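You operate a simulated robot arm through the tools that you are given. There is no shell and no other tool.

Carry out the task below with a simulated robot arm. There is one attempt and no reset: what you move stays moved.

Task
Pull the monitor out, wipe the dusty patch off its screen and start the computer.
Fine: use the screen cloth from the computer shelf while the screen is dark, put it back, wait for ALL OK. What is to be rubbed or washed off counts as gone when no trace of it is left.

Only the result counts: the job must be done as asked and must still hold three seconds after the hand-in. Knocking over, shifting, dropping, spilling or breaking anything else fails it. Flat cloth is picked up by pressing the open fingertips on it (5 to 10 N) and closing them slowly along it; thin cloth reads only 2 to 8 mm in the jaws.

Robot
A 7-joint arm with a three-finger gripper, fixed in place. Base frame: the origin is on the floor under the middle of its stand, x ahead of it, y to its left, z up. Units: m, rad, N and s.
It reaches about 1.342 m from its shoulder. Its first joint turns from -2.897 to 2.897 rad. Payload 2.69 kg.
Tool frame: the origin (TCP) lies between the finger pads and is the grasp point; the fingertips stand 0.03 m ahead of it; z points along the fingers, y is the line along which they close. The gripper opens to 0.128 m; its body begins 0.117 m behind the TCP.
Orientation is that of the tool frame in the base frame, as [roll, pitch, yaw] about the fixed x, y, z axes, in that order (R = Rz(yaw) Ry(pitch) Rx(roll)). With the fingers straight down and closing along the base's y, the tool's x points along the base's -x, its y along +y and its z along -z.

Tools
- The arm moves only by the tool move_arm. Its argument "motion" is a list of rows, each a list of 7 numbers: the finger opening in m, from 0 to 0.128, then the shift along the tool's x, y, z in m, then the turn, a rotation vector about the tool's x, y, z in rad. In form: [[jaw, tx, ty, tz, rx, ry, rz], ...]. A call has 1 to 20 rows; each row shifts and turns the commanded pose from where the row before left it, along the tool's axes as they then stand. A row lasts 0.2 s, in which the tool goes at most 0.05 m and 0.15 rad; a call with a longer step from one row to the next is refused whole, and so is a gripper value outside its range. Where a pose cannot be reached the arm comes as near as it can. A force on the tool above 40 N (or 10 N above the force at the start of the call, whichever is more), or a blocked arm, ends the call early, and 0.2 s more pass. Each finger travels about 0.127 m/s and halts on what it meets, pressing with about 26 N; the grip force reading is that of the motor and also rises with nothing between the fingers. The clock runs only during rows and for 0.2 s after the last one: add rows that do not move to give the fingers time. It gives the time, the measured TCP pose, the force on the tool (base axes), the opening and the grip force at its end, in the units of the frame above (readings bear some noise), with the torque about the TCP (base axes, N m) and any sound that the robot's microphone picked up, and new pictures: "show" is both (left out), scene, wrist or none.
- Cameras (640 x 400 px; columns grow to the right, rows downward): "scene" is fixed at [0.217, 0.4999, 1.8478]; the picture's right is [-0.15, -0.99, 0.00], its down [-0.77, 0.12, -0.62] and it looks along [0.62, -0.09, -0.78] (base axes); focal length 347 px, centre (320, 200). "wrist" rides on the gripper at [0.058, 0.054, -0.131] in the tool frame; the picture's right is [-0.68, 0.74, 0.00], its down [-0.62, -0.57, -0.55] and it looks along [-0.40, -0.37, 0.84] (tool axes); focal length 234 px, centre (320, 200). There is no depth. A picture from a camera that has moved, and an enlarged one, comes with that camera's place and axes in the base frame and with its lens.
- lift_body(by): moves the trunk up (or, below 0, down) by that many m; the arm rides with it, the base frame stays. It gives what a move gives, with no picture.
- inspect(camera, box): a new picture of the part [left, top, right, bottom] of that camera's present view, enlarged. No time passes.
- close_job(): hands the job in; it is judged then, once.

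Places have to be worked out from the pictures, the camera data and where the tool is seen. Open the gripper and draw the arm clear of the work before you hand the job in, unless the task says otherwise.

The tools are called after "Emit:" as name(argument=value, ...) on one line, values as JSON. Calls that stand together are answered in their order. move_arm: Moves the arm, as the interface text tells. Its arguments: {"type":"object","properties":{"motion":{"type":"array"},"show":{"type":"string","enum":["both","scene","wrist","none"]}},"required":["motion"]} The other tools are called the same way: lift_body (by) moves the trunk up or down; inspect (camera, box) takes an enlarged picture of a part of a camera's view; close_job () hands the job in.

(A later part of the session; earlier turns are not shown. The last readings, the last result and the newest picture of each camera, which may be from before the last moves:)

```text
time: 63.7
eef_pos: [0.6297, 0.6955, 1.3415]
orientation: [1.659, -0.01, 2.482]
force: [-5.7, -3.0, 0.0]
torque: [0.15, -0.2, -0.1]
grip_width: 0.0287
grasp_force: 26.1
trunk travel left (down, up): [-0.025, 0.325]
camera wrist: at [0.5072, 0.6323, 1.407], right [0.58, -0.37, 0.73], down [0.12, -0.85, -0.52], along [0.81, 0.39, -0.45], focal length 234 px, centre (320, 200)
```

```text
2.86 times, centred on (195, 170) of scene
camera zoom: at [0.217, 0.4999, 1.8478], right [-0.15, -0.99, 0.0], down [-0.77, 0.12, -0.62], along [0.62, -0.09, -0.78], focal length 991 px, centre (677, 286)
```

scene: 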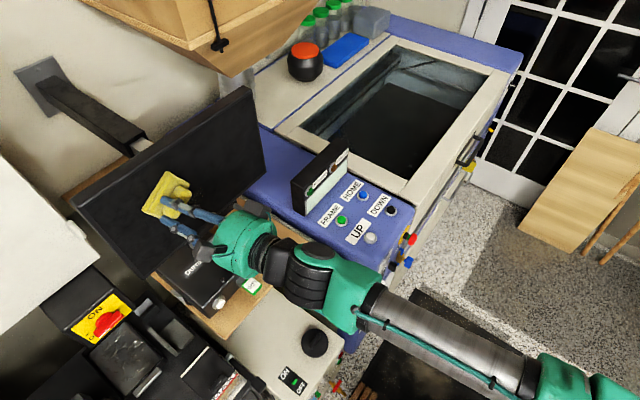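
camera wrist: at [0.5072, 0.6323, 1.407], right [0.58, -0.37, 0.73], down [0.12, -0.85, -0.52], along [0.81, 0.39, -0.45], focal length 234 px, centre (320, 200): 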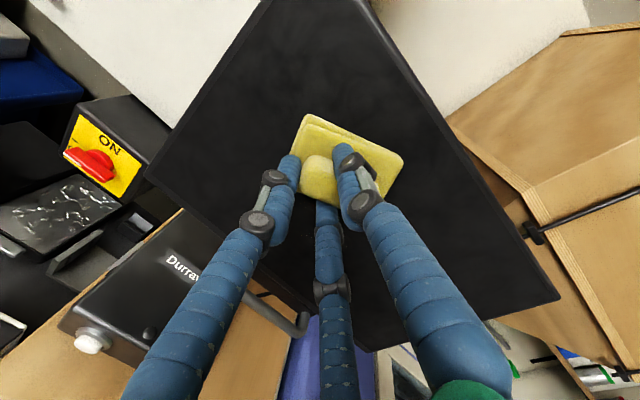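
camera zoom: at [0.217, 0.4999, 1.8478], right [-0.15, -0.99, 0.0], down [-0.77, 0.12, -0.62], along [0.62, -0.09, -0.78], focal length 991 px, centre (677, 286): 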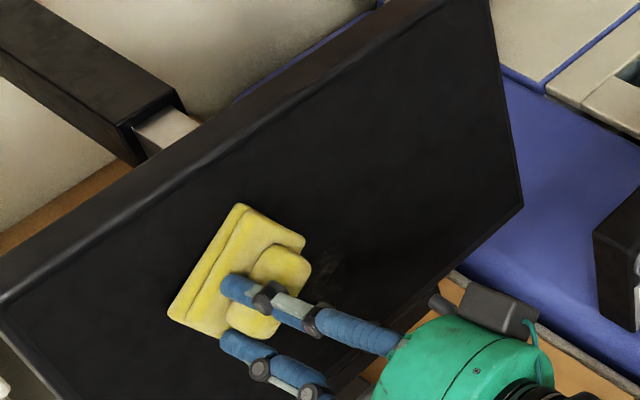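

Almost everything is gone, but there may be a faint smudge low in the middle. I'll back off a few cm to see the glass clearly.

Emit:
move_arm(motion=[[0.0, 0, 0, -0.03, 0, 0, 0], [0.0, 0, 0, -0.03, 0, 0, 0], [0.0, 0, 0, -0.03, 0, 0, 0], [0.0, -0.03, 0, 0, 0, -0.04, 0], [0.0, -0.03, 0.03, 0, 0, -0.04, 0], [0.0, 0, 0.03, 0, 0, 0, 0]])

Emit:
inspect(camera="wrist", box=[140, 30, 520, 270])

Emit:
inspect(camera="scene", box=[150, 120, 280, 240])

```text
time: 65.1
eef_pos: [0.6293, 0.5907, 1.4065]
orientation: [1.661, -0.004, 2.4]
force: [0.7, 0.6, -1.3]
torque: [0.02, 0.04, -0.01]
grip_width: 0.0286
grasp_force: 26.3
trunk travel left (down, up): [-0.025, 0.325]
camera wrist: at [0.5024, 0.5374, 1.4736], right [0.55, -0.41, 0.73], down [0.05, -0.86, -0.52], along [0.84, 0.32, -0.45], focal length 234 px, centre (320, 200)
```

scene: 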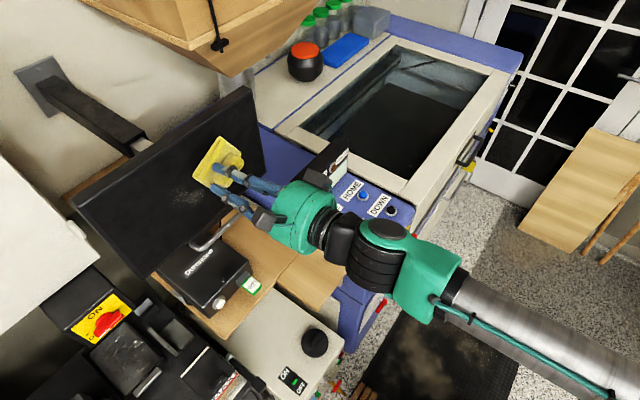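
wrist: 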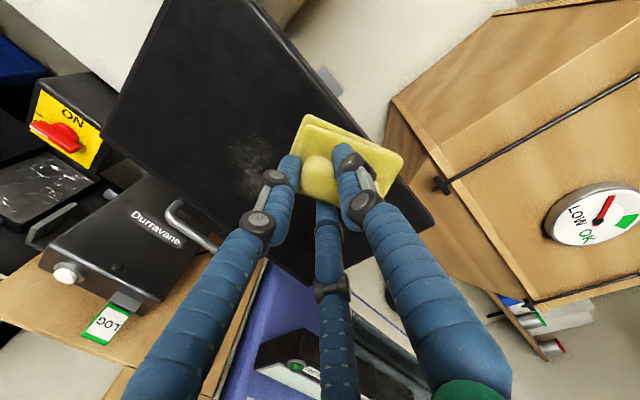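

```text
1.67 times, centred on (330, 150) of wrist
camera zoom: at [0.5024, 0.5374, 1.4736], right [0.55, -0.41, 0.73], down [0.05, -0.86, -0.52], along [0.84, 0.32, -0.45], focal length 390 px, centre (303, 283)
```

zoom: 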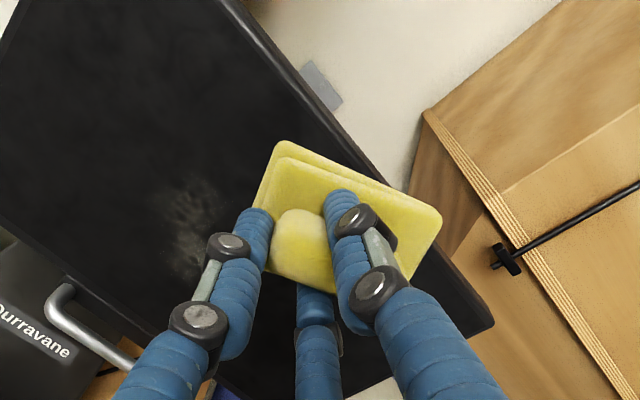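

```text
3.33 times, centred on (215, 180) of scene
camera zoom: at [0.217, 0.4999, 1.8478], right [-0.15, -0.99, 0.0], down [-0.77, 0.12, -0.62], along [0.62, -0.09, -0.78], focal length 1156 px, centre (670, 267)
```

zoom: 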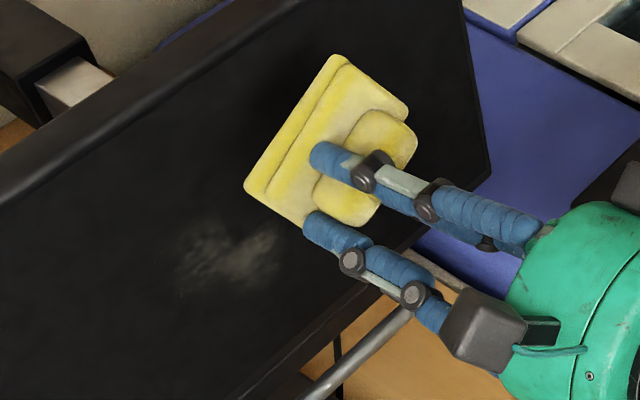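

A faint remnant is left around t −0.03 to 0.035, z 1.27 to 1.33, where contact had been weak. I'll go back to the right of it at z 1.28 and press on again.

Emit:
move_arm(motion=[[0.0, -0.0086, -0.0402, 0.0038, 0, 0, 0], [0.0, -0.0086, -0.0402, 0.0038, 0, 0, 0], [0.0, -0.0086, -0.0402, 0.0038, 0, -0.024, 0], [0.0, 0, 0, 0.03, 0, 0, 0], [0.0, 0, 0, 0.03, 0, 0, 0], [0.0, 0, 0, 0.006, 0, 0, 0], [0.0, 0, 0, 0.004, 0, 0, 0], [0.0, 0, 0, 0, 0, 0, 0]], show="none")

```text
time: 66.9
eef_pos: [0.6941, 0.6245, 1.2794]
orientation: [1.659, -0.002, 2.379]
force: [0.6, -0.2, 0.3]
torque: [-0.01, 0.03, -0.02]
grip_width: 0.0285
grasp_force: 26.4
trunk travel left (down, up): [-0.025, 0.325]
```

There's no contact yet at r 0.932, so I'll press in further in small steps.

Emit:
move_arm(motion=[[0.0, 0, 0, 0.003, 0, 0, 0], [0.0, 0, 0, 0.003, 0, 0, 0], [0.0, 0, 0, 0, 0, 0, 0]], show="none")

```text
time: 67.7
eef_pos: [0.6973, 0.6273, 1.2795]
orientation: [1.662, -0.002, 2.377]
force: [0.2, -1.3, -0.8]
torque: [0.0, 0.01, -0.02]
grip_width: 0.0287
grasp_force: 25.7
trunk travel left (down, up): [-0.025, 0.325]
```

It's barely touching, so I'll press a few more mm.

Emit:
move_arm(motion=[[0.0, 0, 0, 0.003, 0, 0, 0], [0.0, 0, 0, 0.002, 0, 0, 0], [0.0, 0, 0, 0, 0, 0, 0]], show="none")

```text
time: 68.5
eef_pos: [0.7011, 0.6318, 1.2792]
orientation: [1.66, -0.002, 2.376]
force: [-5.3, -5.7, -0.4]
torque: [0.24, -0.27, -0.3]
grip_width: 0.0286
grasp_force: 26.2
trunk travel left (down, up): [-0.025, 0.325]
```

Contact is 8 N, so I'll stroke left across the remnant while following the plane.

Emit:
move_arm(motion=[[0.0, 0.02, 0, 0.0014, 0, 0.02, 0], [0.0, 0.02, 0, 0.0016, 0, 0.025, 0], [0.0, 0.02, 0, 0.0021, 0, 0.025, 0], [0.0, 0.0199, 0, 0.0026, 0, 0.02, 0], [0.0, 0.0199, 0, 0.0027, 0, 0, 0]], show="none")

```text
time: 69.7
eef_pos: [0.6314, 0.7051, 1.2775]
orientation: [1.658, -0.008, 2.467]
force: [-3.8, -2.6, 0.3]
torque: [0.11, -0.1, -0.14]
grip_width: 0.0285
grasp_force: 25.5
trunk travel left (down, up): [-0.025, 0.325]
```

Contact held, ending at 4.6 N. I'll go up 3 cm and stroke back to the right with slightly more pressure.

Emit:
move_arm(motion=[[0.0, 0, 0.015, 0.002, 0, 0, 0], [0.0, 0, 0.015, 0.0, 0, 0, 0], [0.0, -0.0199, 0, -0.0022, 0, -0.02, 0], [0.0, -0.0199, 0, -0.0018, 0, -0.025, 0], [0.0, -0.02, 0, -0.0013, 0, -0.025, 0], [0.0, -0.02, 0, -0.0008, 0, -0.02, 0], [0.0, -0.02, 0, -0.0004, 0, 0, 0]])

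Emit:
inspect(camera="scene", box=[130, 110, 280, 240])

Emit:
inspect(camera="wrist", box=[160, 30, 480, 250])

```text
time: 71.3
eef_pos: [0.7078, 0.635, 1.3069]
orientation: [1.66, -0.001, 2.375]
force: [-0.8, 0.0, -0.5]
torque: [-0.03, 0.04, -0.04]
grip_width: 0.0284
grasp_force: 25.8
trunk travel left (down, up): [-0.025, 0.325]
camera wrist: at [0.579, 0.5874, 1.3725], right [0.53, -0.42, 0.73], down [0.03, -0.86, -0.52], along [0.84, 0.3, -0.45], focal length 234 px, centre (320, 200)
```

scene: 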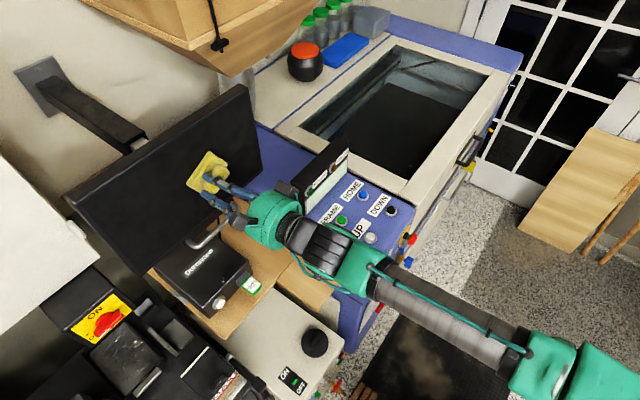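
wrist: 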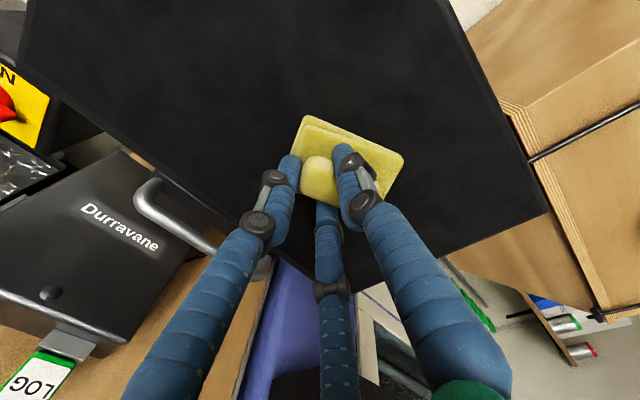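

```text
3.08 times, centred on (205, 175) of scene
camera zoom: at [0.217, 0.4999, 1.8478], right [-0.15, -0.99, 0.0], down [-0.77, 0.12, -0.62], along [0.62, -0.09, -0.78], focal length 1067 px, centre (674, 277)
```

zoom: 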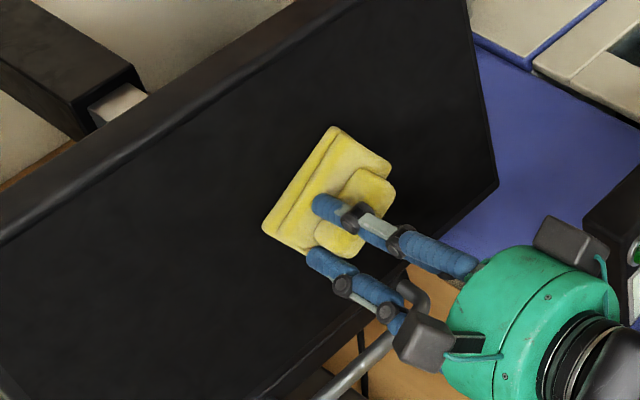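

```text
1.82 times, centred on (320, 140) of wrist
camera zoom: at [0.579, 0.5874, 1.3725], right [0.53, -0.42, 0.73], down [0.03, -0.86, -0.52], along [0.84, 0.3, -0.45], focal length 426 px, centre (320, 309)
```

zoom: 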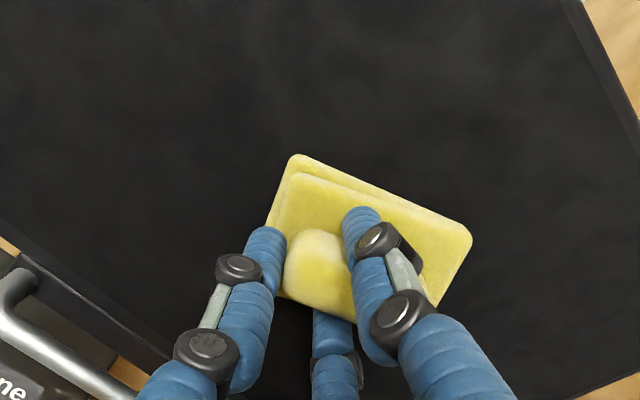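

The visible area looks clean. I'll back off to uncover what's behind the pad and inspect the whole patch area again.

Emit:
move_arm(motion=[[0.0, 0, 0, -0.04, 0, 0, 0], [0.0, 0, 0, -0.04, 0, 0, 0], [0.0, -0.035, -0.03, -0.01, 0, 0, 0], [0.0, -0.035, -0.03, -0.01, 0, 0, 0], [0.0, -0.03, 0, 0, 0, 0, 0]])

Emit:
inspect(camera="wrist", box=[100, 0, 420, 200])

Emit:
inspect(camera="scene", box=[130, 110, 280, 240])

```text
time: 72.5
eef_pos: [0.7063, 0.4914, 1.2549]
orientation: [1.661, -0.003, 2.376]
force: [-0.1, 0.4, -0.5]
torque: [0.0, 0.01, -0.01]
grip_width: 0.0284
grasp_force: 25.9
trunk travel left (down, up): [-0.025, 0.325]
camera wrist: at [0.5784, 0.4424, 1.321], right [0.54, -0.42, 0.73], down [0.03, -0.86, -0.51], along [0.84, 0.3, -0.45], focal length 234 px, centre (320, 200)
```

scene: 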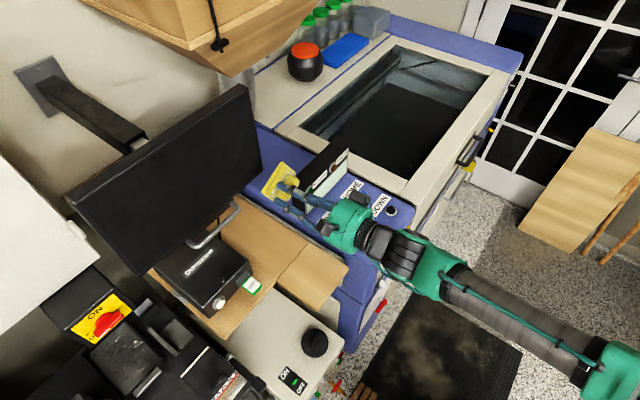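
wrist: 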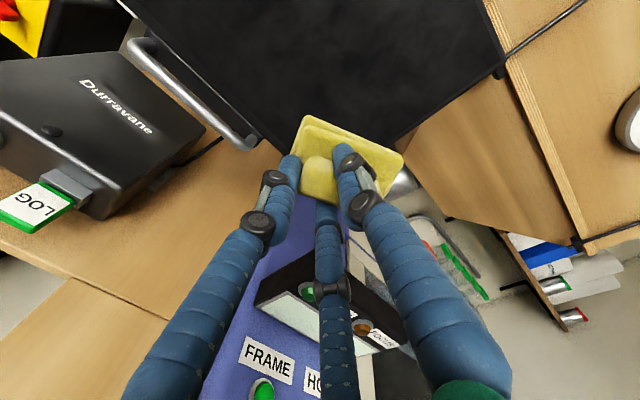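

```text
2.00 times, centred on (260, 100) of wrist
camera zoom: at [0.5784, 0.4424, 1.321], right [0.54, -0.42, 0.73], down [0.03, -0.86, -0.51], along [0.84, 0.3, -0.45], focal length 468 px, centre (440, 400)
```

zoom: 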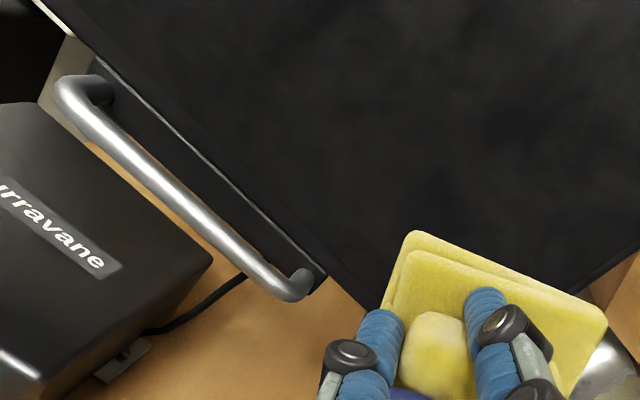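

```text
3.08 times, centred on (205, 175) of scene
camera zoom: at [0.217, 0.4999, 1.8478], right [-0.15, -0.99, 0.0], down [-0.77, 0.12, -0.62], along [0.62, -0.09, -0.78], focal length 1067 px, centre (674, 277)
```

zoom: 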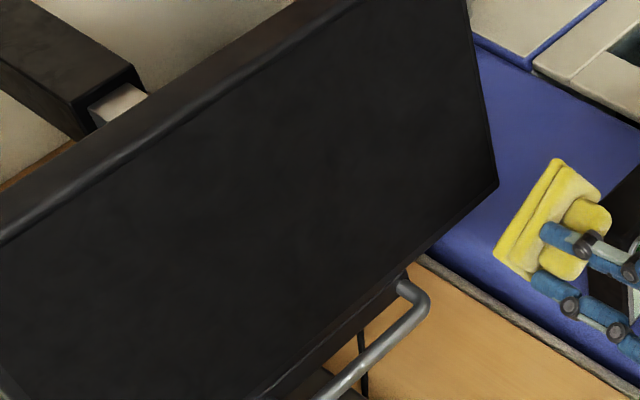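

The screen looks uniformly dark in both views. I'll make closer checks of the original patch area to be sure there's no faint trace.

Emit:
inspect(camera="scene", box=[165, 125, 225, 185])

Emit:
inspect(camera="scene", box=[195, 105, 255, 165])

Emit:
inspect(camera="wrist", box=[220, 0, 500, 140])

```text
6.67 times, centred on (195, 155) of scene
camera zoom: at [0.217, 0.4999, 1.8478], right [-0.15, -0.99, 0.0], down [-0.77, 0.12, -0.62], along [0.62, -0.09, -0.78], focal length 2312 px, centre (1153, 500)
```

zoom: 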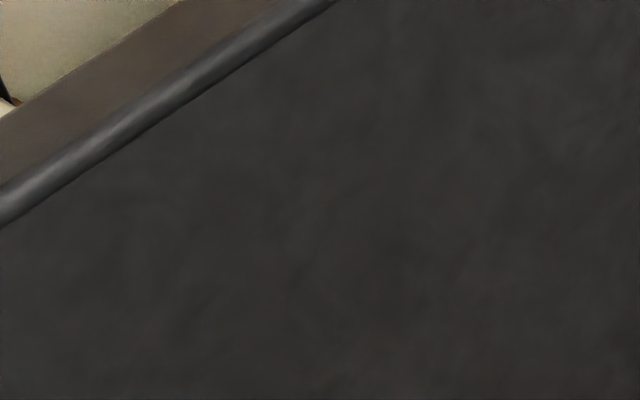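

```text
6.67 times, centred on (225, 135) of scene
camera zoom: at [0.217, 0.4999, 1.8478], right [-0.15, -0.99, 0.0], down [-0.77, 0.12, -0.62], along [0.62, -0.09, -0.78], focal length 2312 px, centre (953, 633)
```

zoom: 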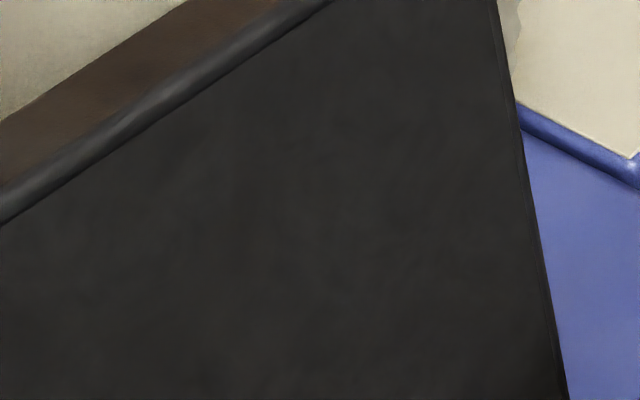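

```text
2.29 times, centred on (360, 70) of wrist
camera zoom: at [0.5784, 0.4424, 1.321], right [0.54, -0.42, 0.73], down [0.03, -0.86, -0.51], along [0.84, 0.3, -0.45], focal length 535 px, centre (229, 497)
```

zoom: 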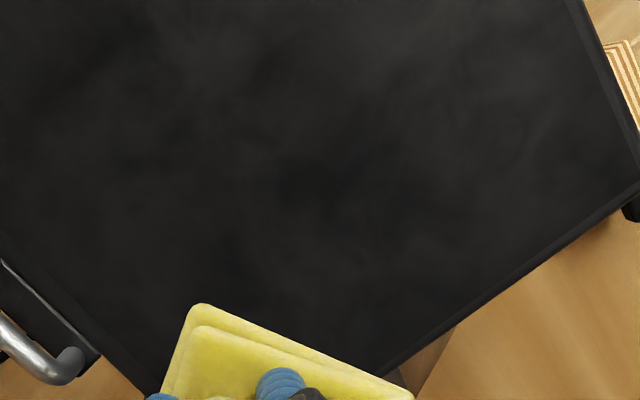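

No trace is visible anywhere. For insurance I'll make one more light pass over the upper and right part, where contact had been weakest.

Emit:
move_arm(motion=[[0.0, 0.0094, 0.0308, 0, 0, 0, 0], [0.0, 0.0094, 0.0308, 0, 0, 0, 0], [0.0, 0.0094, 0.0308, 0, 0, 0, 0], [0.0, 0, 0, 0.03, 0, 0, 0], [0.0, 0, 0, 0.03, 0, 0, 0], [0.0, 0, 0, 0.02, 0, 0, 0], [0.0, 0, 0, 0.005, 0, 0, 0], [0.0, 0, 0, 0.004, 0, 0, 0], [0.0, 0, 0, 0, 0, 0, 0]], show="none")

```text
time: 74.5
eef_pos: [0.755, 0.5817, 1.3416]
orientation: [1.66, -0.001, 2.378]
force: [0.3, -0.5, -0.7]
torque: [0.0, 0.01, -0.03]
grip_width: 0.0284
grasp_force: 25.5
trunk travel left (down, up): [-0.025, 0.325]
```

There's no contact yet, so I'll press in a bit more.

Emit:
move_arm(motion=[[0.0, 0, 0, 0.004, 0, 0, 0], [0.0, 0, 0, 0.004, 0, 0, 0], [0.0, 0, 0, 0.003, 0, 0, 0], [0.0, 0, 0, 0, 0, 0, 0]], show="none")

```text
time: 75.5
eef_pos: [0.761, 0.5902, 1.3417]
orientation: [1.659, 0.0, 2.375]
force: [-5.4, -6.4, -2.2]
torque: [0.32, -0.09, -0.38]
grip_width: 0.0281
grasp_force: 25.7
trunk travel left (down, up): [-0.025, 0.325]
```

Contact is good at 8.6 N. I'll make one left stroke here and one right stroke 4 cm lower.

Emit:
move_arm(motion=[[0.0, 0.02, 0, 0.0012, 0, 0, 0], [0.0, 0.02, 0, 0.0012, 0, 0, 0], [0.0, 0.02, 0, 0.0012, 0, 0, 0], [0.0, 0.02, 0, 0.0012, 0, 0.02, 0], [0.0, 0.02, 0, 0.0016, 0, 0.02, 0], [0.0, 0.02, 0, 0.002, 0, 0.02, 0], [0.0, 0, -0.02, 0.0026, 0, 0, 0], [0.0, 0, -0.02, 0.0026, 0, 0, 0], [0.0, -0.02, 0, -0.0008, 0, -0.02, 0], [0.0, -0.02, 0, -0.0005, 0, -0.02, 0], [0.0, -0.02, 0, 0, 0, -0.02, 0], [0.0, -0.02, 0, 0.0004, 0, 0, 0], [0.0, -0.02, 0, 0.0004, 0, 0, 0], [0.0, -0.02, 0, 0.0004, 0, 0, 0]], show="scene")

```text
time: 78.5
eef_pos: [0.7684, 0.5974, 1.3004]
orientation: [1.661, -0.001, 2.376]
force: [-8.4, -6.0, 1.0]
torque: [0.1, -0.11, 0.44]
grip_width: 0.0283
grasp_force: 26.3
trunk travel left (down, up): [-0.025, 0.325]
```

scene: 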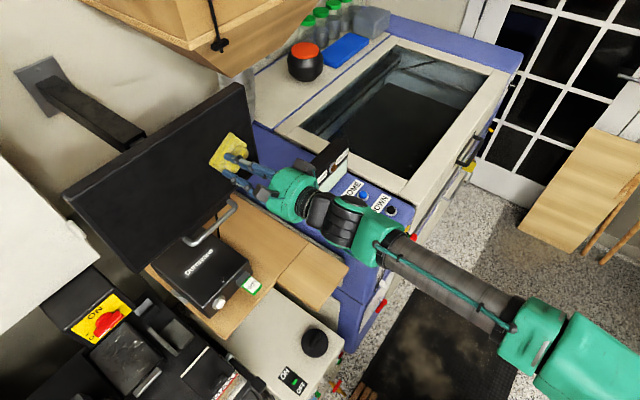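

The extra pass is done at 10 N. Now I'll return the cloth, backing straight off the screen and turning the hand to point down above the shelf.

Emit:
move_arm(motion=[[0.0, 0, 0, -0.04, 0, 0, 0], [0.0, 0, 0, -0.04, 0, 0, 0], [0.0, 0, 0, -0.04, 0, 0, 0], [0.0, 0, 0, -0.04, 0, 0, 0], [0.0, 0, 0, 0, 0.1427, 0, 0], [0.0, 0, 0, 0, 0.1427, 0, 0], [0.0, 0, 0, 0, 0.1427, 0, 0], [0.0, 0, 0, 0, 0.1427, 0, 0], [0.0, 0, 0, 0, 0.1427, 0, 0], [0.0, 0, 0, 0, 0.1427, 0, 0], [0.0, 0, 0, 0, 0.1427, 0, 0], [0.0, 0, 0, 0, 0.1427, 0, 0], [0.0, 0, 0, 0, 0.1427, 0, 0], [0.0, 0, 0, 0, 0.1427, 0, 0], [0.0, 0, 0, 0, 0.1427, 0, 0], [0.0, 0, 0, 0, 0, 0, 0]])

Emit:
inspect(camera="scene", box=[130, 90, 290, 240])

Emit:
inspect(camera="wrist", box=[220, 80, 440, 260])

```text
time: 81.9
eef_pos: [0.6583, 0.4832, 1.3134]
orientation: [-3.052, -0.002, 2.378]
force: [-0.3, 0.4, -0.8]
torque: [-0.06, 0.06, -0.02]
grip_width: 0.0283
grasp_force: 26.1
trunk travel left (down, up): [-0.025, 0.325]
camera wrist: at [0.6627, 0.5717, 1.4396], right [1.0, 0.06, -0.07], down [0.09, -0.8, 0.6], along [-0.02, -0.6, -0.8], focal length 234 px, centre (320, 200)
```

scene: 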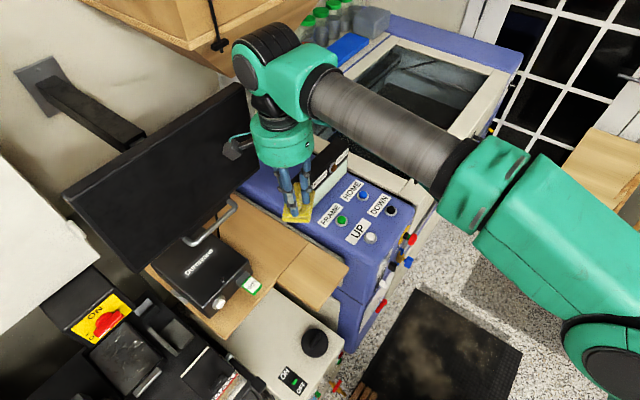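
wrist: 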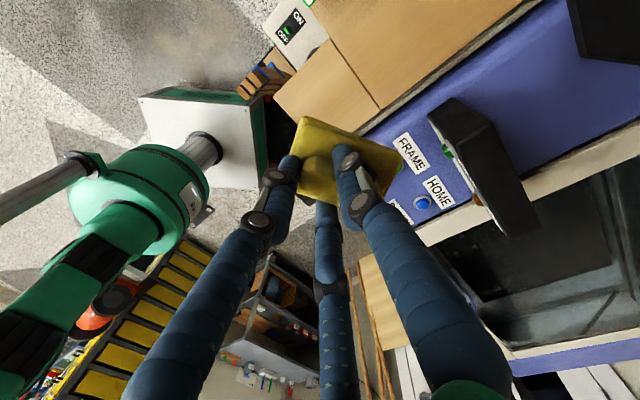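

```text
2.67 times, centred on (210, 165) of scene
camera zoom: at [0.217, 0.4999, 1.8478], right [-0.15, -0.99, 0.0], down [-0.77, 0.12, -0.62], along [0.62, -0.09, -0.78], focal length 925 px, centre (613, 293)
```

zoom: 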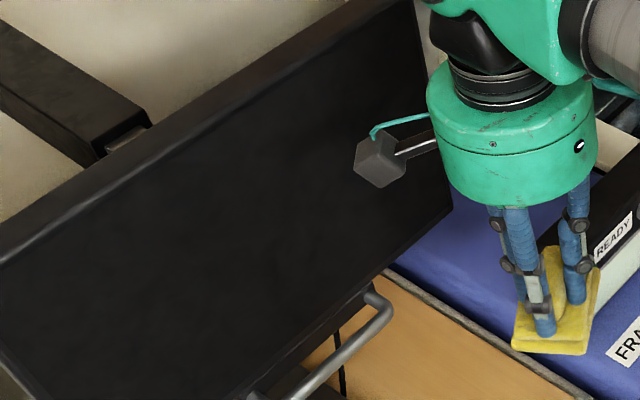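

```text
2.22 times, centred on (330, 170) of wrist
camera zoom: at [0.6627, 0.5717, 1.4396], right [1.0, 0.06, -0.07], down [0.09, -0.8, 0.6], along [-0.02, -0.6, -0.8], focal length 520 px, centre (298, 267)
```

zoom: 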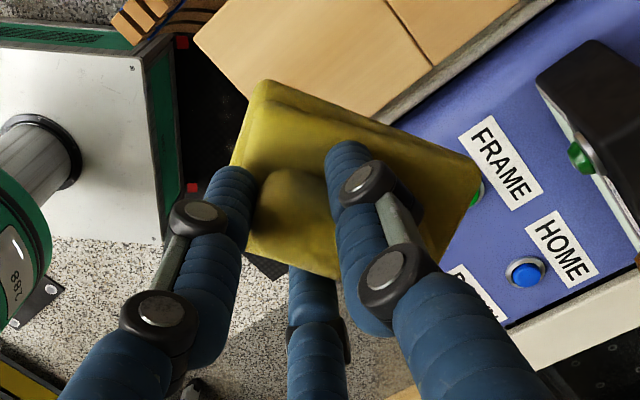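

The screen is still fully clean. The pad has turned about 27° in the grip, so I'll yaw the hand to cancel that and lower the cloth toward its original spot at (0.65, 0.456).

Emit:
move_arm(motion=[[0.0, 0, 0, 0, 0, 0, 0.122], [0.0, 0, 0, 0, 0, 0, 0.122], [0.0, 0, 0, 0, 0, 0, 0.122], [0.0, 0, 0, 0, 0, 0, 0.122], [0.0, -0.002, -0.0009, 0.043, 0, 0, 0], [0.0, -0.002, -0.0009, 0.043, 0, 0, 0], [0.0, -0.002, -0.0009, 0.043, 0, 0, 0], [0.0, -0.002, -0.0009, 0.043, 0, 0, 0], [0.0, -0.002, -0.0009, 0.0427, 0, 0, 0], [0.0, 0, 0, 0, 0, 0, 0]])

Emit:
inspect(camera="scene", box=[260, 200, 380, 310])

Emit:
inspect(camera="wrist", box=[220, 60, 440, 260])

```text
time: 84.1
eef_pos: [0.6426, 0.4614, 1.0982]
orientation: [-3.062, 0.039, 1.891]
force: [0.1, 0.4, -0.9]
torque: [-0.04, 0.03, -0.01]
grip_width: 0.0283
grasp_force: 25.9
trunk travel left (down, up): [-0.025, 0.325]
camera wrist: at [0.6839, 0.542, 1.2227], right [0.91, -0.41, -0.03], down [-0.31, -0.72, 0.62], along [-0.28, -0.55, -0.79], focal length 234 px, centre (320, 200)
```

scene: 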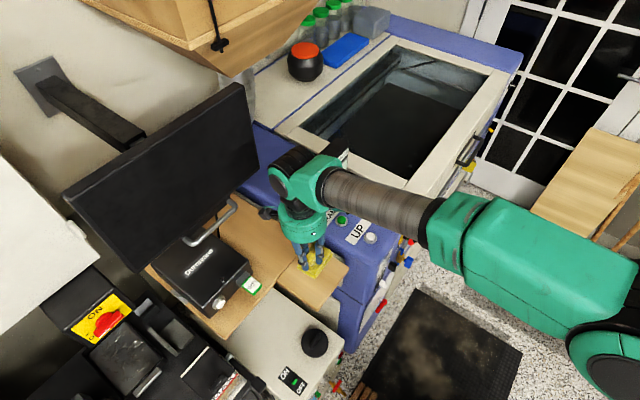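
wrist: 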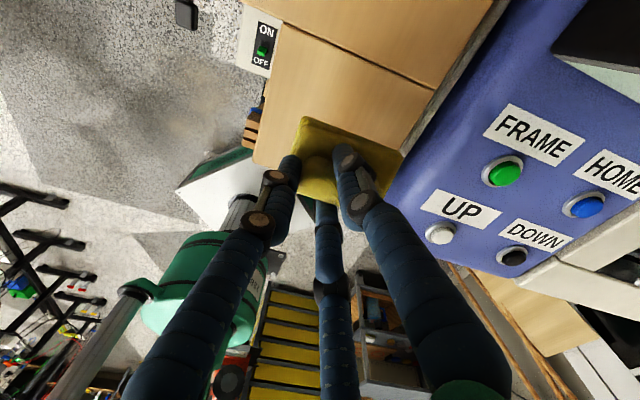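

```text
3.64 times, centred on (320, 255) of scene
camera zoom: at [0.217, 0.4999, 1.8478], right [-0.15, -0.99, 0.0], down [-0.77, 0.12, -0.62], along [0.62, -0.09, -0.78], focal length 1261 px, centre (320, 0)
```

zoom: 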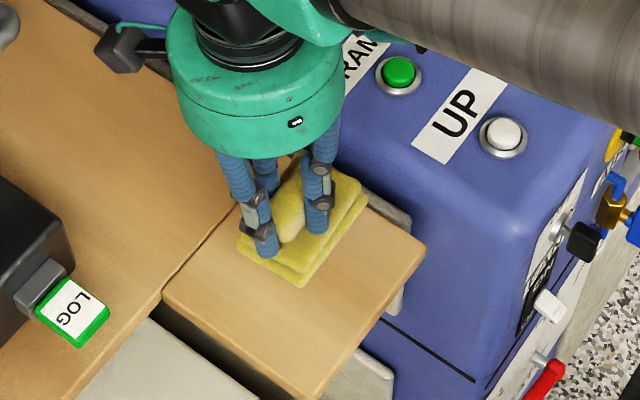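

```text
2.00 times, centred on (330, 160) of wrist
camera zoom: at [0.6839, 0.542, 1.2227], right [0.91, -0.41, -0.03], down [-0.31, -0.72, 0.62], along [-0.28, -0.55, -0.79], focal length 468 px, centre (300, 280)
```

zoom: 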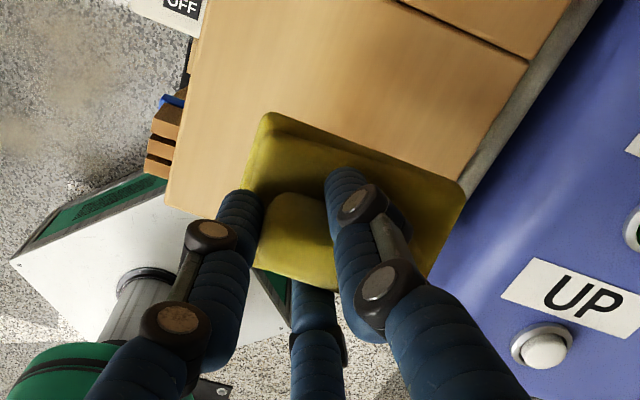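

The pad is now parallel to the shelf edges and within a few mm of its original place in the scene view. I'll lower it slowly to touch down.

Emit:
move_arm(motion=[[0.0, 0.0036, 0.0026, 0.02, 0, 0, 0], [0.0, 0.0008, 0.0016, 0.018, 0, 0, 0], [0.0, 0.0004, 0.0008, 0.008, 0, 0, 0], [0.0, 0.0001, 0.0003, 0.004, 0, 0, 0], [0.0, 0.0001, 0.0003, 0.003, 0, 0, 0], [0.0, 0, 0, 0, 0, 0, 0]], show="none")

```text
time: 85.5
eef_pos: [0.6447, 0.4629, 1.0477]
orientation: [-3.061, 0.039, 1.89]
force: [-0.1, 0.4, -0.4]
torque: [-0.01, -0.02, -0.02]
grip_width: 0.0285
grasp_force: 26.0
trunk travel left (down, up): [-0.025, 0.325]
```

There's no contact yet at z 1.048, so I'll continue down in 2 mm steps.

Emit:
move_arm(motion=[[0.0, 0, 0.0002, 0.002, 0, 0, 0], [0.0, 0, 0.0002, 0.002, 0, 0, 0], [0.0, 0, 0.0002, 0.002, 0, 0, 0], [0.0, 0, 0, 0, 0, 0, 0]], show="none")

```text
time: 86.5
eef_pos: [0.644, 0.4645, 1.0424]
orientation: [-3.063, 0.038, 1.891]
force: [0.6, -0.7, 7.4]
torque: [0.23, 0.04, 0.01]
grip_width: 0.0281
grasp_force: 26.5
trunk travel left (down, up): [-0.025, 0.325]
```

The pad has touched down with 7 N. I'll open the fingers gradually and then lift straight up.

Emit:
move_arm(motion=[[0.028, 0, 0, 0, 0, 0, 0], [0.034, 0, 0, 0, 0, 0, 0], [0.04, 0, 0, 0, 0, 0, 0], [0.046, 0, 0, 0, 0, 0, 0], [0.052, 0, 0, 0, 0, 0, 0], [0.058, 0, 0, 0, 0, 0, 0], [0.062, 0, 0, 0, 0, 0, 0], [0.064, 0, 0, 0, 0, 0, 0], [0.064, 0, 0, -0.01, 0, 0, 0], [0.064, 0, 0, -0.02, 0, 0, 0], [0.064, 0, 0, -0.03, 0, 0, 0], [0.064, 0, 0, -0.03, 0, 0, 0]])

Emit:
inspect(camera="scene", box=[260, 200, 380, 310])

```text
time: 89.1
eef_pos: [0.6492, 0.468, 1.1308]
orientation: [-3.061, 0.041, 1.891]
force: [0.0, -0.1, -0.3]
torque: [0.02, -0.01, -0.01]
grip_width: 0.0639
grasp_force: 0.0
trunk travel left (down, up): [-0.025, 0.325]
camera wrist: at [0.6913, 0.5495, 1.2546], right [0.91, -0.41, -0.03], down [-0.31, -0.72, 0.62], along [-0.28, -0.55, -0.79], focal length 234 px, centre (320, 200)
```

scene: 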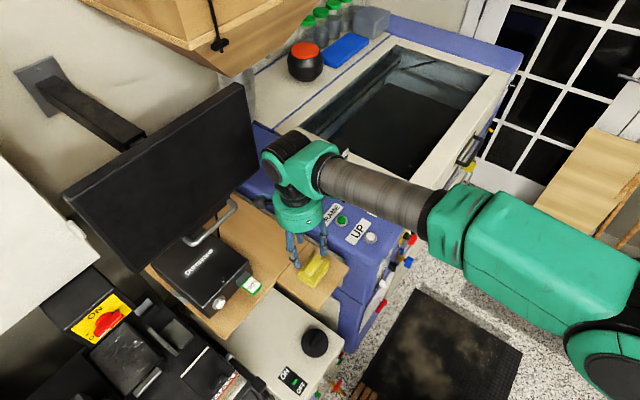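
wrist: 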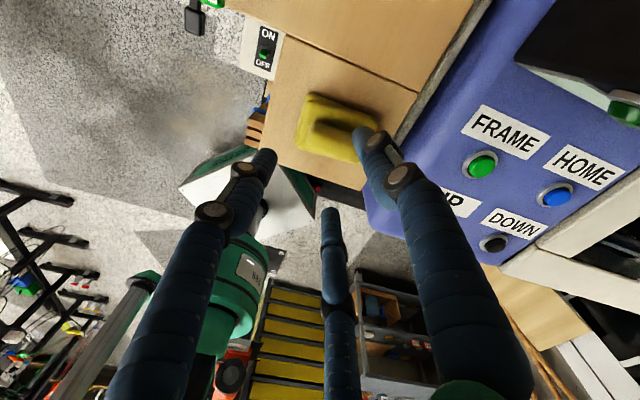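

```text
3.64 times, centred on (320, 255) of scene
camera zoom: at [0.217, 0.4999, 1.8478], right [-0.15, -0.99, 0.0], down [-0.77, 0.12, -0.62], along [0.62, -0.09, -0.78], focal length 1261 px, centre (320, 0)
```

zoom: 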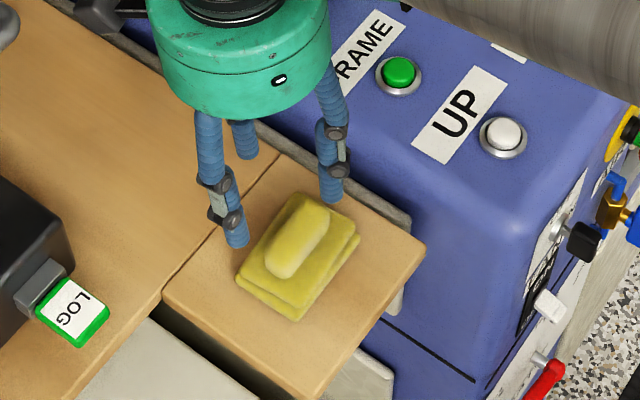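

The cloth is back flat in its original spot. Now I'll restore the handle-grasp orientation: rise, yaw back and pitch the fingers forward.

Emit:
move_arm(motion=[[0.064, 0, 0, -0.04, 0, 0, 0], [0.064, 0, 0, -0.04, 0, 0, 0], [0.064, 0, 0, -0.04, 0, 0, 0], [0.064, 0, 0, 0, 0, 0, -0.1145], [0.064, 0, 0, 0, 0, 0, -0.1145], [0.064, 0, 0, 0, 0, 0, -0.1145], [0.064, 0, 0, 0, 0, 0, -0.1145], [0.064, 0, 0, 0, -0.1356, 0, 0], [0.064, 0, 0, 0, -0.1356, 0, 0], [0.064, 0, 0, 0, -0.1356, 0, 0], [0.064, 0, 0, 0, -0.1356, 0, 0], [0.064, 0, 0, 0, -0.1356, 0, 0], [0.064, 0, 0, 0, -0.1356, 0, 0], [0.064, 0, 0, 0, -0.1356, 0, 0], [0.064, 0, 0, 0, -0.1356, 0, 0], [0.064, 0, 0, 0, -0.1356, 0, 0], [0.064, 0, 0, 0, 0, 0, 0]])

Emit:
inspect(camera="scene", box=[160, 180, 280, 290])

```text
time: 92.7
eef_pos: [0.6594, 0.4782, 1.248]
orientation: [2.012, 0.001, 2.346]
force: [1.3, 0.9, -1.8]
torque: [0.06, -0.02, 0.02]
grip_width: 0.064
grasp_force: 0.0
trunk travel left (down, up): [-0.025, 0.325]
camera wrist: at [0.5511, 0.4521, 1.3518], right [0.7, -0.26, 0.67], down [-0.1, -0.96, -0.28], along [0.71, 0.13, -0.69], focal length 234 px, centre (320, 200)
```

scene: 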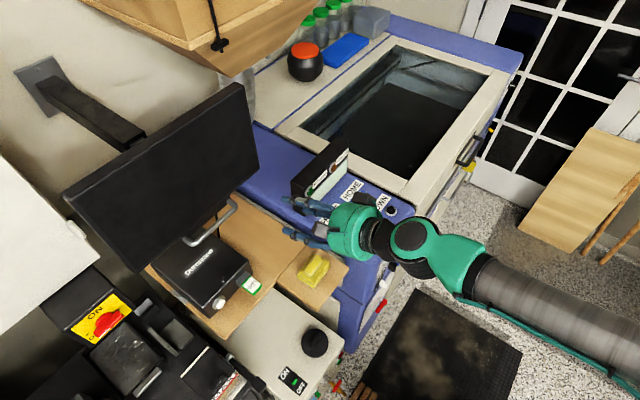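
wrist: 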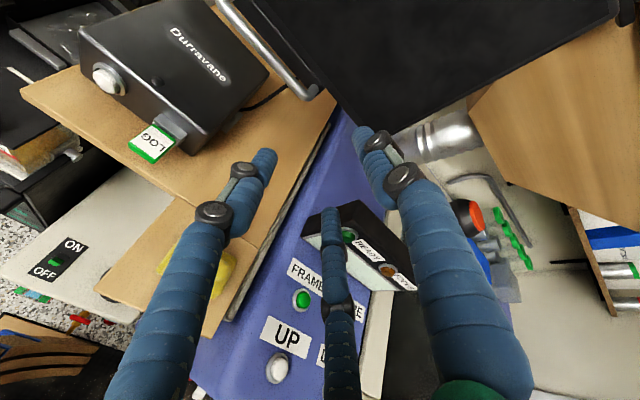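

```text
3.64 times, centred on (220, 235) of scene
camera zoom: at [0.217, 0.4999, 1.8478], right [-0.15, -0.99, 0.0], down [-0.77, 0.12, -0.62], along [0.62, -0.09, -0.78], focal length 1261 px, centre (684, 73)
```

zoom: 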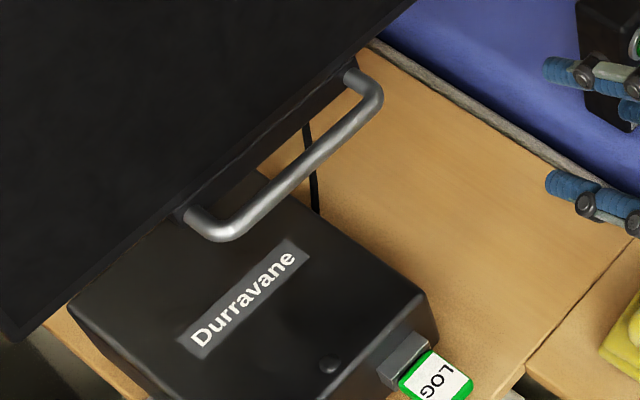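

Both cameras agree that the handle bar has moved about 4 cm deeper than at the start, to r ≈ 0.997. I'll line up in front of it at its height and advance part way.

Emit:
move_arm(motion=[[0.06, 0.032, -0.0247, 0.0117, 0, 0, 0], [0.06, 0.032, -0.0247, 0.0117, 0, 0, 0], [0.06, 0.032, -0.0247, 0.0117, 0, 0, 0], [0.06, 0, 0.0134, 0.0285, 0, 0, 0], [0.06, 0, 0.0134, 0.0285, 0, 0, 0], [0.06, 0, 0.0134, 0.0285, 0, 0, 0], [0.06, 0, 0.0134, 0.0285, 0, 0, 0], [0.06, 0, 0, 0, 0, 0, 0]])

Emit:
inspect(camera="wrist", box=[220, 40, 440, 260])

Emit:
inspect(camera="scene", box=[160, 180, 300, 300])

```text
time: 94.5
eef_pos: [0.6816, 0.6321, 1.1658]
orientation: [2.011, 0.0, 2.346]
force: [0.3, -0.2, -1.4]
torque: [0.03, -0.05, 0.01]
grip_width: 0.0603
grasp_force: 0.0
trunk travel left (down, up): [-0.025, 0.325]
camera wrist: at [0.5727, 0.6077, 1.27], right [0.7, -0.26, 0.67], down [-0.1, -0.96, -0.28], along [0.71, 0.13, -0.69], focal length 234 px, centre (320, 200)
```

scene: 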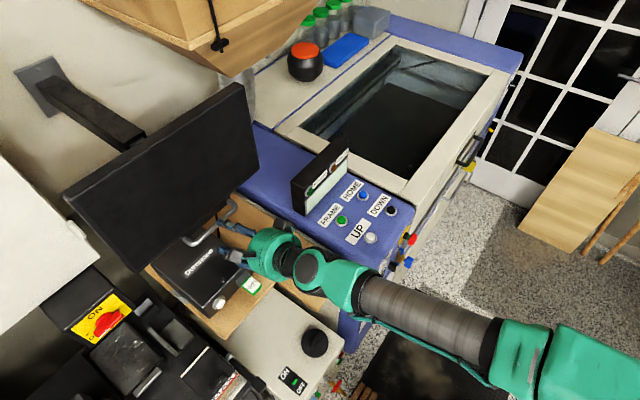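
wrist: 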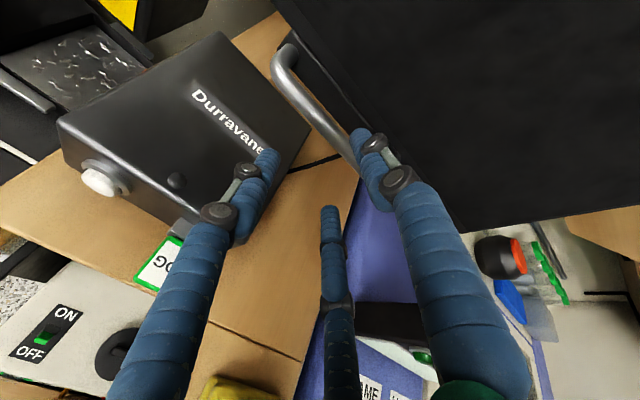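

```text
1.82 times, centred on (330, 150) of wrist
camera zoom: at [0.5727, 0.6077, 1.27], right [0.7, -0.26, 0.67], down [-0.1, -0.96, -0.28], along [0.71, 0.13, -0.69], focal length 426 px, centre (302, 291)
```

zoom: 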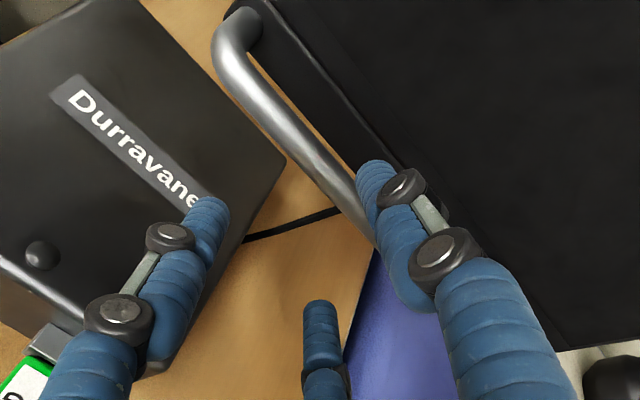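

```text
3.33 times, centred on (230, 240) of scene
camera zoom: at [0.217, 0.4999, 1.8478], right [-0.15, -0.99, 0.0], down [-0.77, 0.12, -0.62], along [0.62, -0.09, -0.78], focal length 1156 px, centre (620, 67)
```

zoom: 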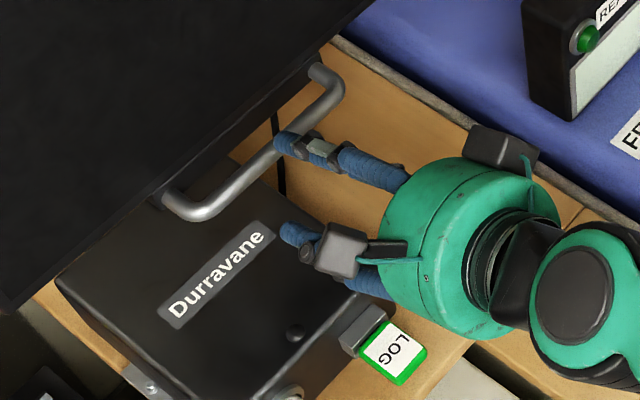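

The view matches the first approach and the bar again runs between the fingers. I'll advance 4.5 cm and close slowly.

Emit:
move_arm(motion=[[0.06, 0, 0.0066, 0.014, 0, 0, 0], [0.06, 0, 0.0066, 0.014, 0, 0, 0], [0.06, 0, 0.0062, 0.013, 0, 0, 0], [0.06, 0, 0, 0, 0, 0, 0]])

```text
time: 95.5
eef_pos: [0.7126, 0.6642, 1.1669]
orientation: [2.01, 0.001, 2.348]
force: [-0.3, -1.5, 1.3]
torque: [0.04, -0.1, -0.02]
grip_width: 0.0601
grasp_force: 0.0
trunk travel left (down, up): [-0.025, 0.325]
camera wrist: at [0.604, 0.6398, 1.2718], right [0.7, -0.26, 0.67], down [-0.09, -0.96, -0.28], along [0.71, 0.13, -0.69], focal length 234 px, centre (320, 200)
```

scene: 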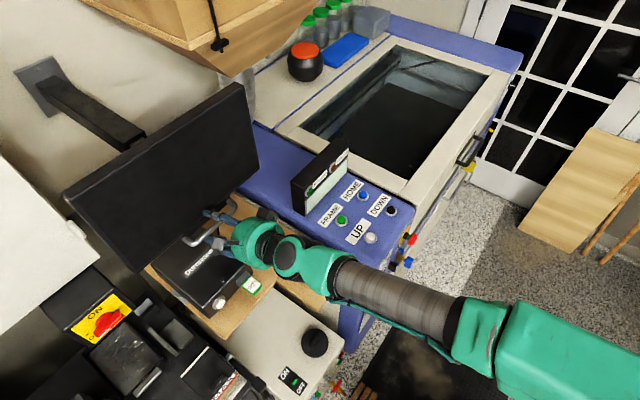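
wrist: 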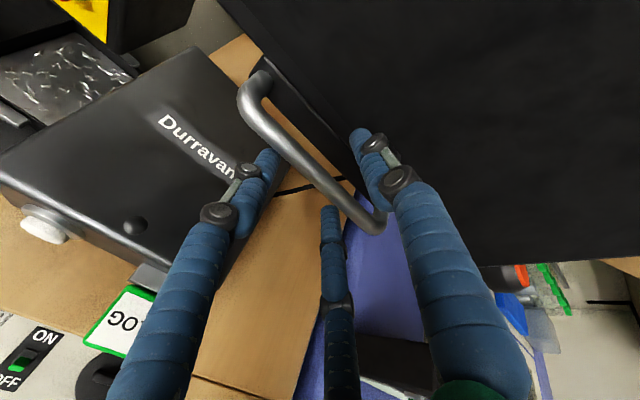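

The bar is between the fingers, so I'll close slowly, dropping the tool by 3 mm to centre on it.

Emit:
move_arm(motion=[[0.06, 0, -0.0027, 0.0013, 0, 0, 0], [0.05, 0, 0, 0, 0, 0, 0], [0.04, 0, 0, 0, 0, 0, 0], [0.03, 0, 0, 0, 0, 0, 0], [0.02, 0, 0, 0, 0, 0, 0], [0.01, 0, 0, 0, 0, 0, 0], [0.0, 0, 0, 0, 0, 0, 0], [0.0, 0, 0, 0, 0, 0, 0]], show="wrist")

```text
time: 97.3
eef_pos: [0.7123, 0.6666, 1.1624]
orientation: [2.012, 0.001, 2.347]
force: [-10.9, 1.6, -9.2]
torque: [-0.36, -0.04, 0.43]
grip_width: 0.0224
grasp_force: 45.1
trunk travel left (down, up): [-0.025, 0.325]
camera wrist: at [0.604, 0.6404, 1.2673], right [0.7, -0.26, 0.67], down [-0.09, -0.96, -0.28], along [0.71, 0.13, -0.69], focal length 234 px, centre (320, 200)
```

wrist: 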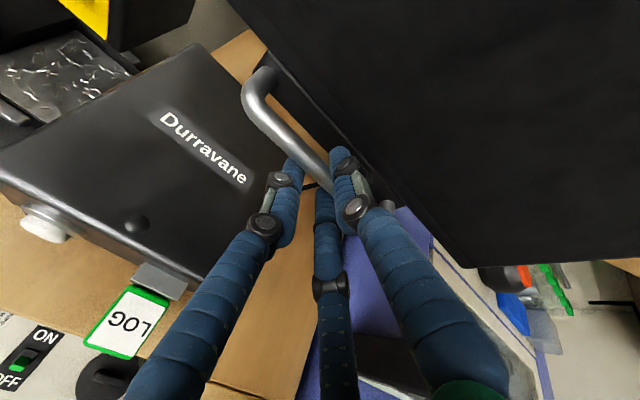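

The bar is gripped well. I'll pull straight out along the rail, 16 cm first.

Emit:
move_arm(motion=[[0.0, -0.0001, -0.0043, -0.009, 0, 0, 0], [0.0, -0.0002, -0.0085, -0.0181, 0, 0, 0], [0.0, -0.0002, -0.0085, -0.0181, 0, 0, 0], [0.0, -0.0002, -0.0085, -0.0181, 0, 0, 0], [0.0, -0.0002, -0.0085, -0.0181, 0, 0, 0], [0.0, -0.0002, -0.0085, -0.0181, 0, 0, 0], [0.0, -0.0002, -0.0085, -0.0181, 0, 0, 0], [0.0, -0.0002, -0.0085, -0.0181, 0, 0, 0], [0.0, -0.0001, -0.0043, -0.009, 0, 0, 0]], show="scene")

```text
time: 99.3
eef_pos: [0.5989, 0.5518, 1.1622]
orientation: [2.011, 0.002, 2.349]
force: [-3.9, 7.7, -12.1]
torque: [-0.37, -0.1, 0.47]
grip_width: 0.0222
grasp_force: 45.1
trunk travel left (down, up): [-0.025, 0.325]
```

scene: 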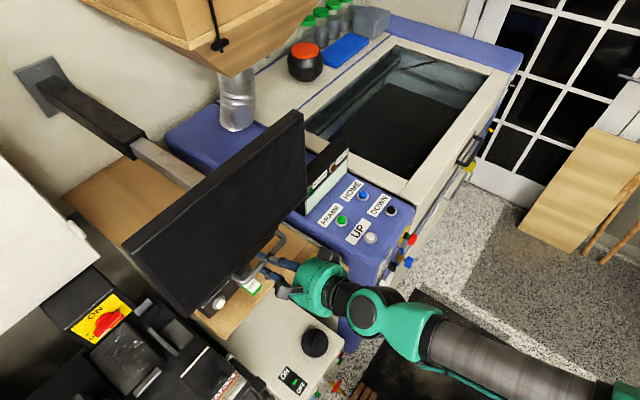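

It's within about 2 cm of the end stop, so I'll finish the pull in small steps until the stop is felt.

Emit:
move_arm(motion=[[0.0, -0.0001, -0.0028, -0.006, 0, 0, 0], [0.0, -0.0001, -0.0028, -0.006, 0, 0, 0], [0.0, -0.0001, -0.0026, -0.0055, 0, 0, 0], [0.0, 0, -0.0017, -0.0036, 0, 0, 0], [0.0, 0, -0.0017, -0.0036, 0, 0, 0]], show="scene")

```text
time: 100.1
eef_pos: [0.59, 0.5421, 1.1625]
orientation: [2.013, 0.002, 2.346]
force: [32.9, 37.6, -9.2]
torque: [-0.21, -0.09, 0.18]
grip_width: 0.0225
grasp_force: 44.8
trunk travel left (down, up): [-0.025, 0.325]
stopped in row 3: the force on the tool passed its limit at 57 N (the readings are from after the stop); the commanded pose is now the measured one
```

scene: 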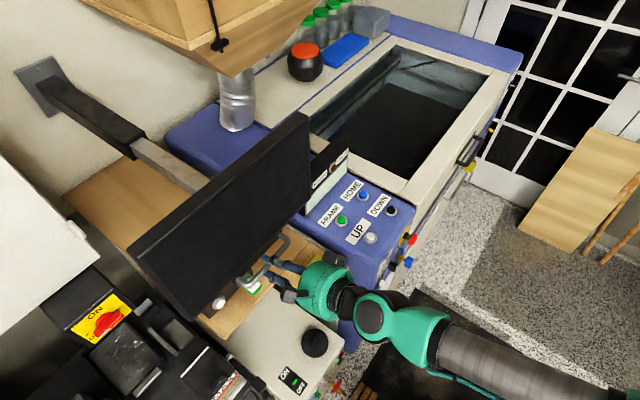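

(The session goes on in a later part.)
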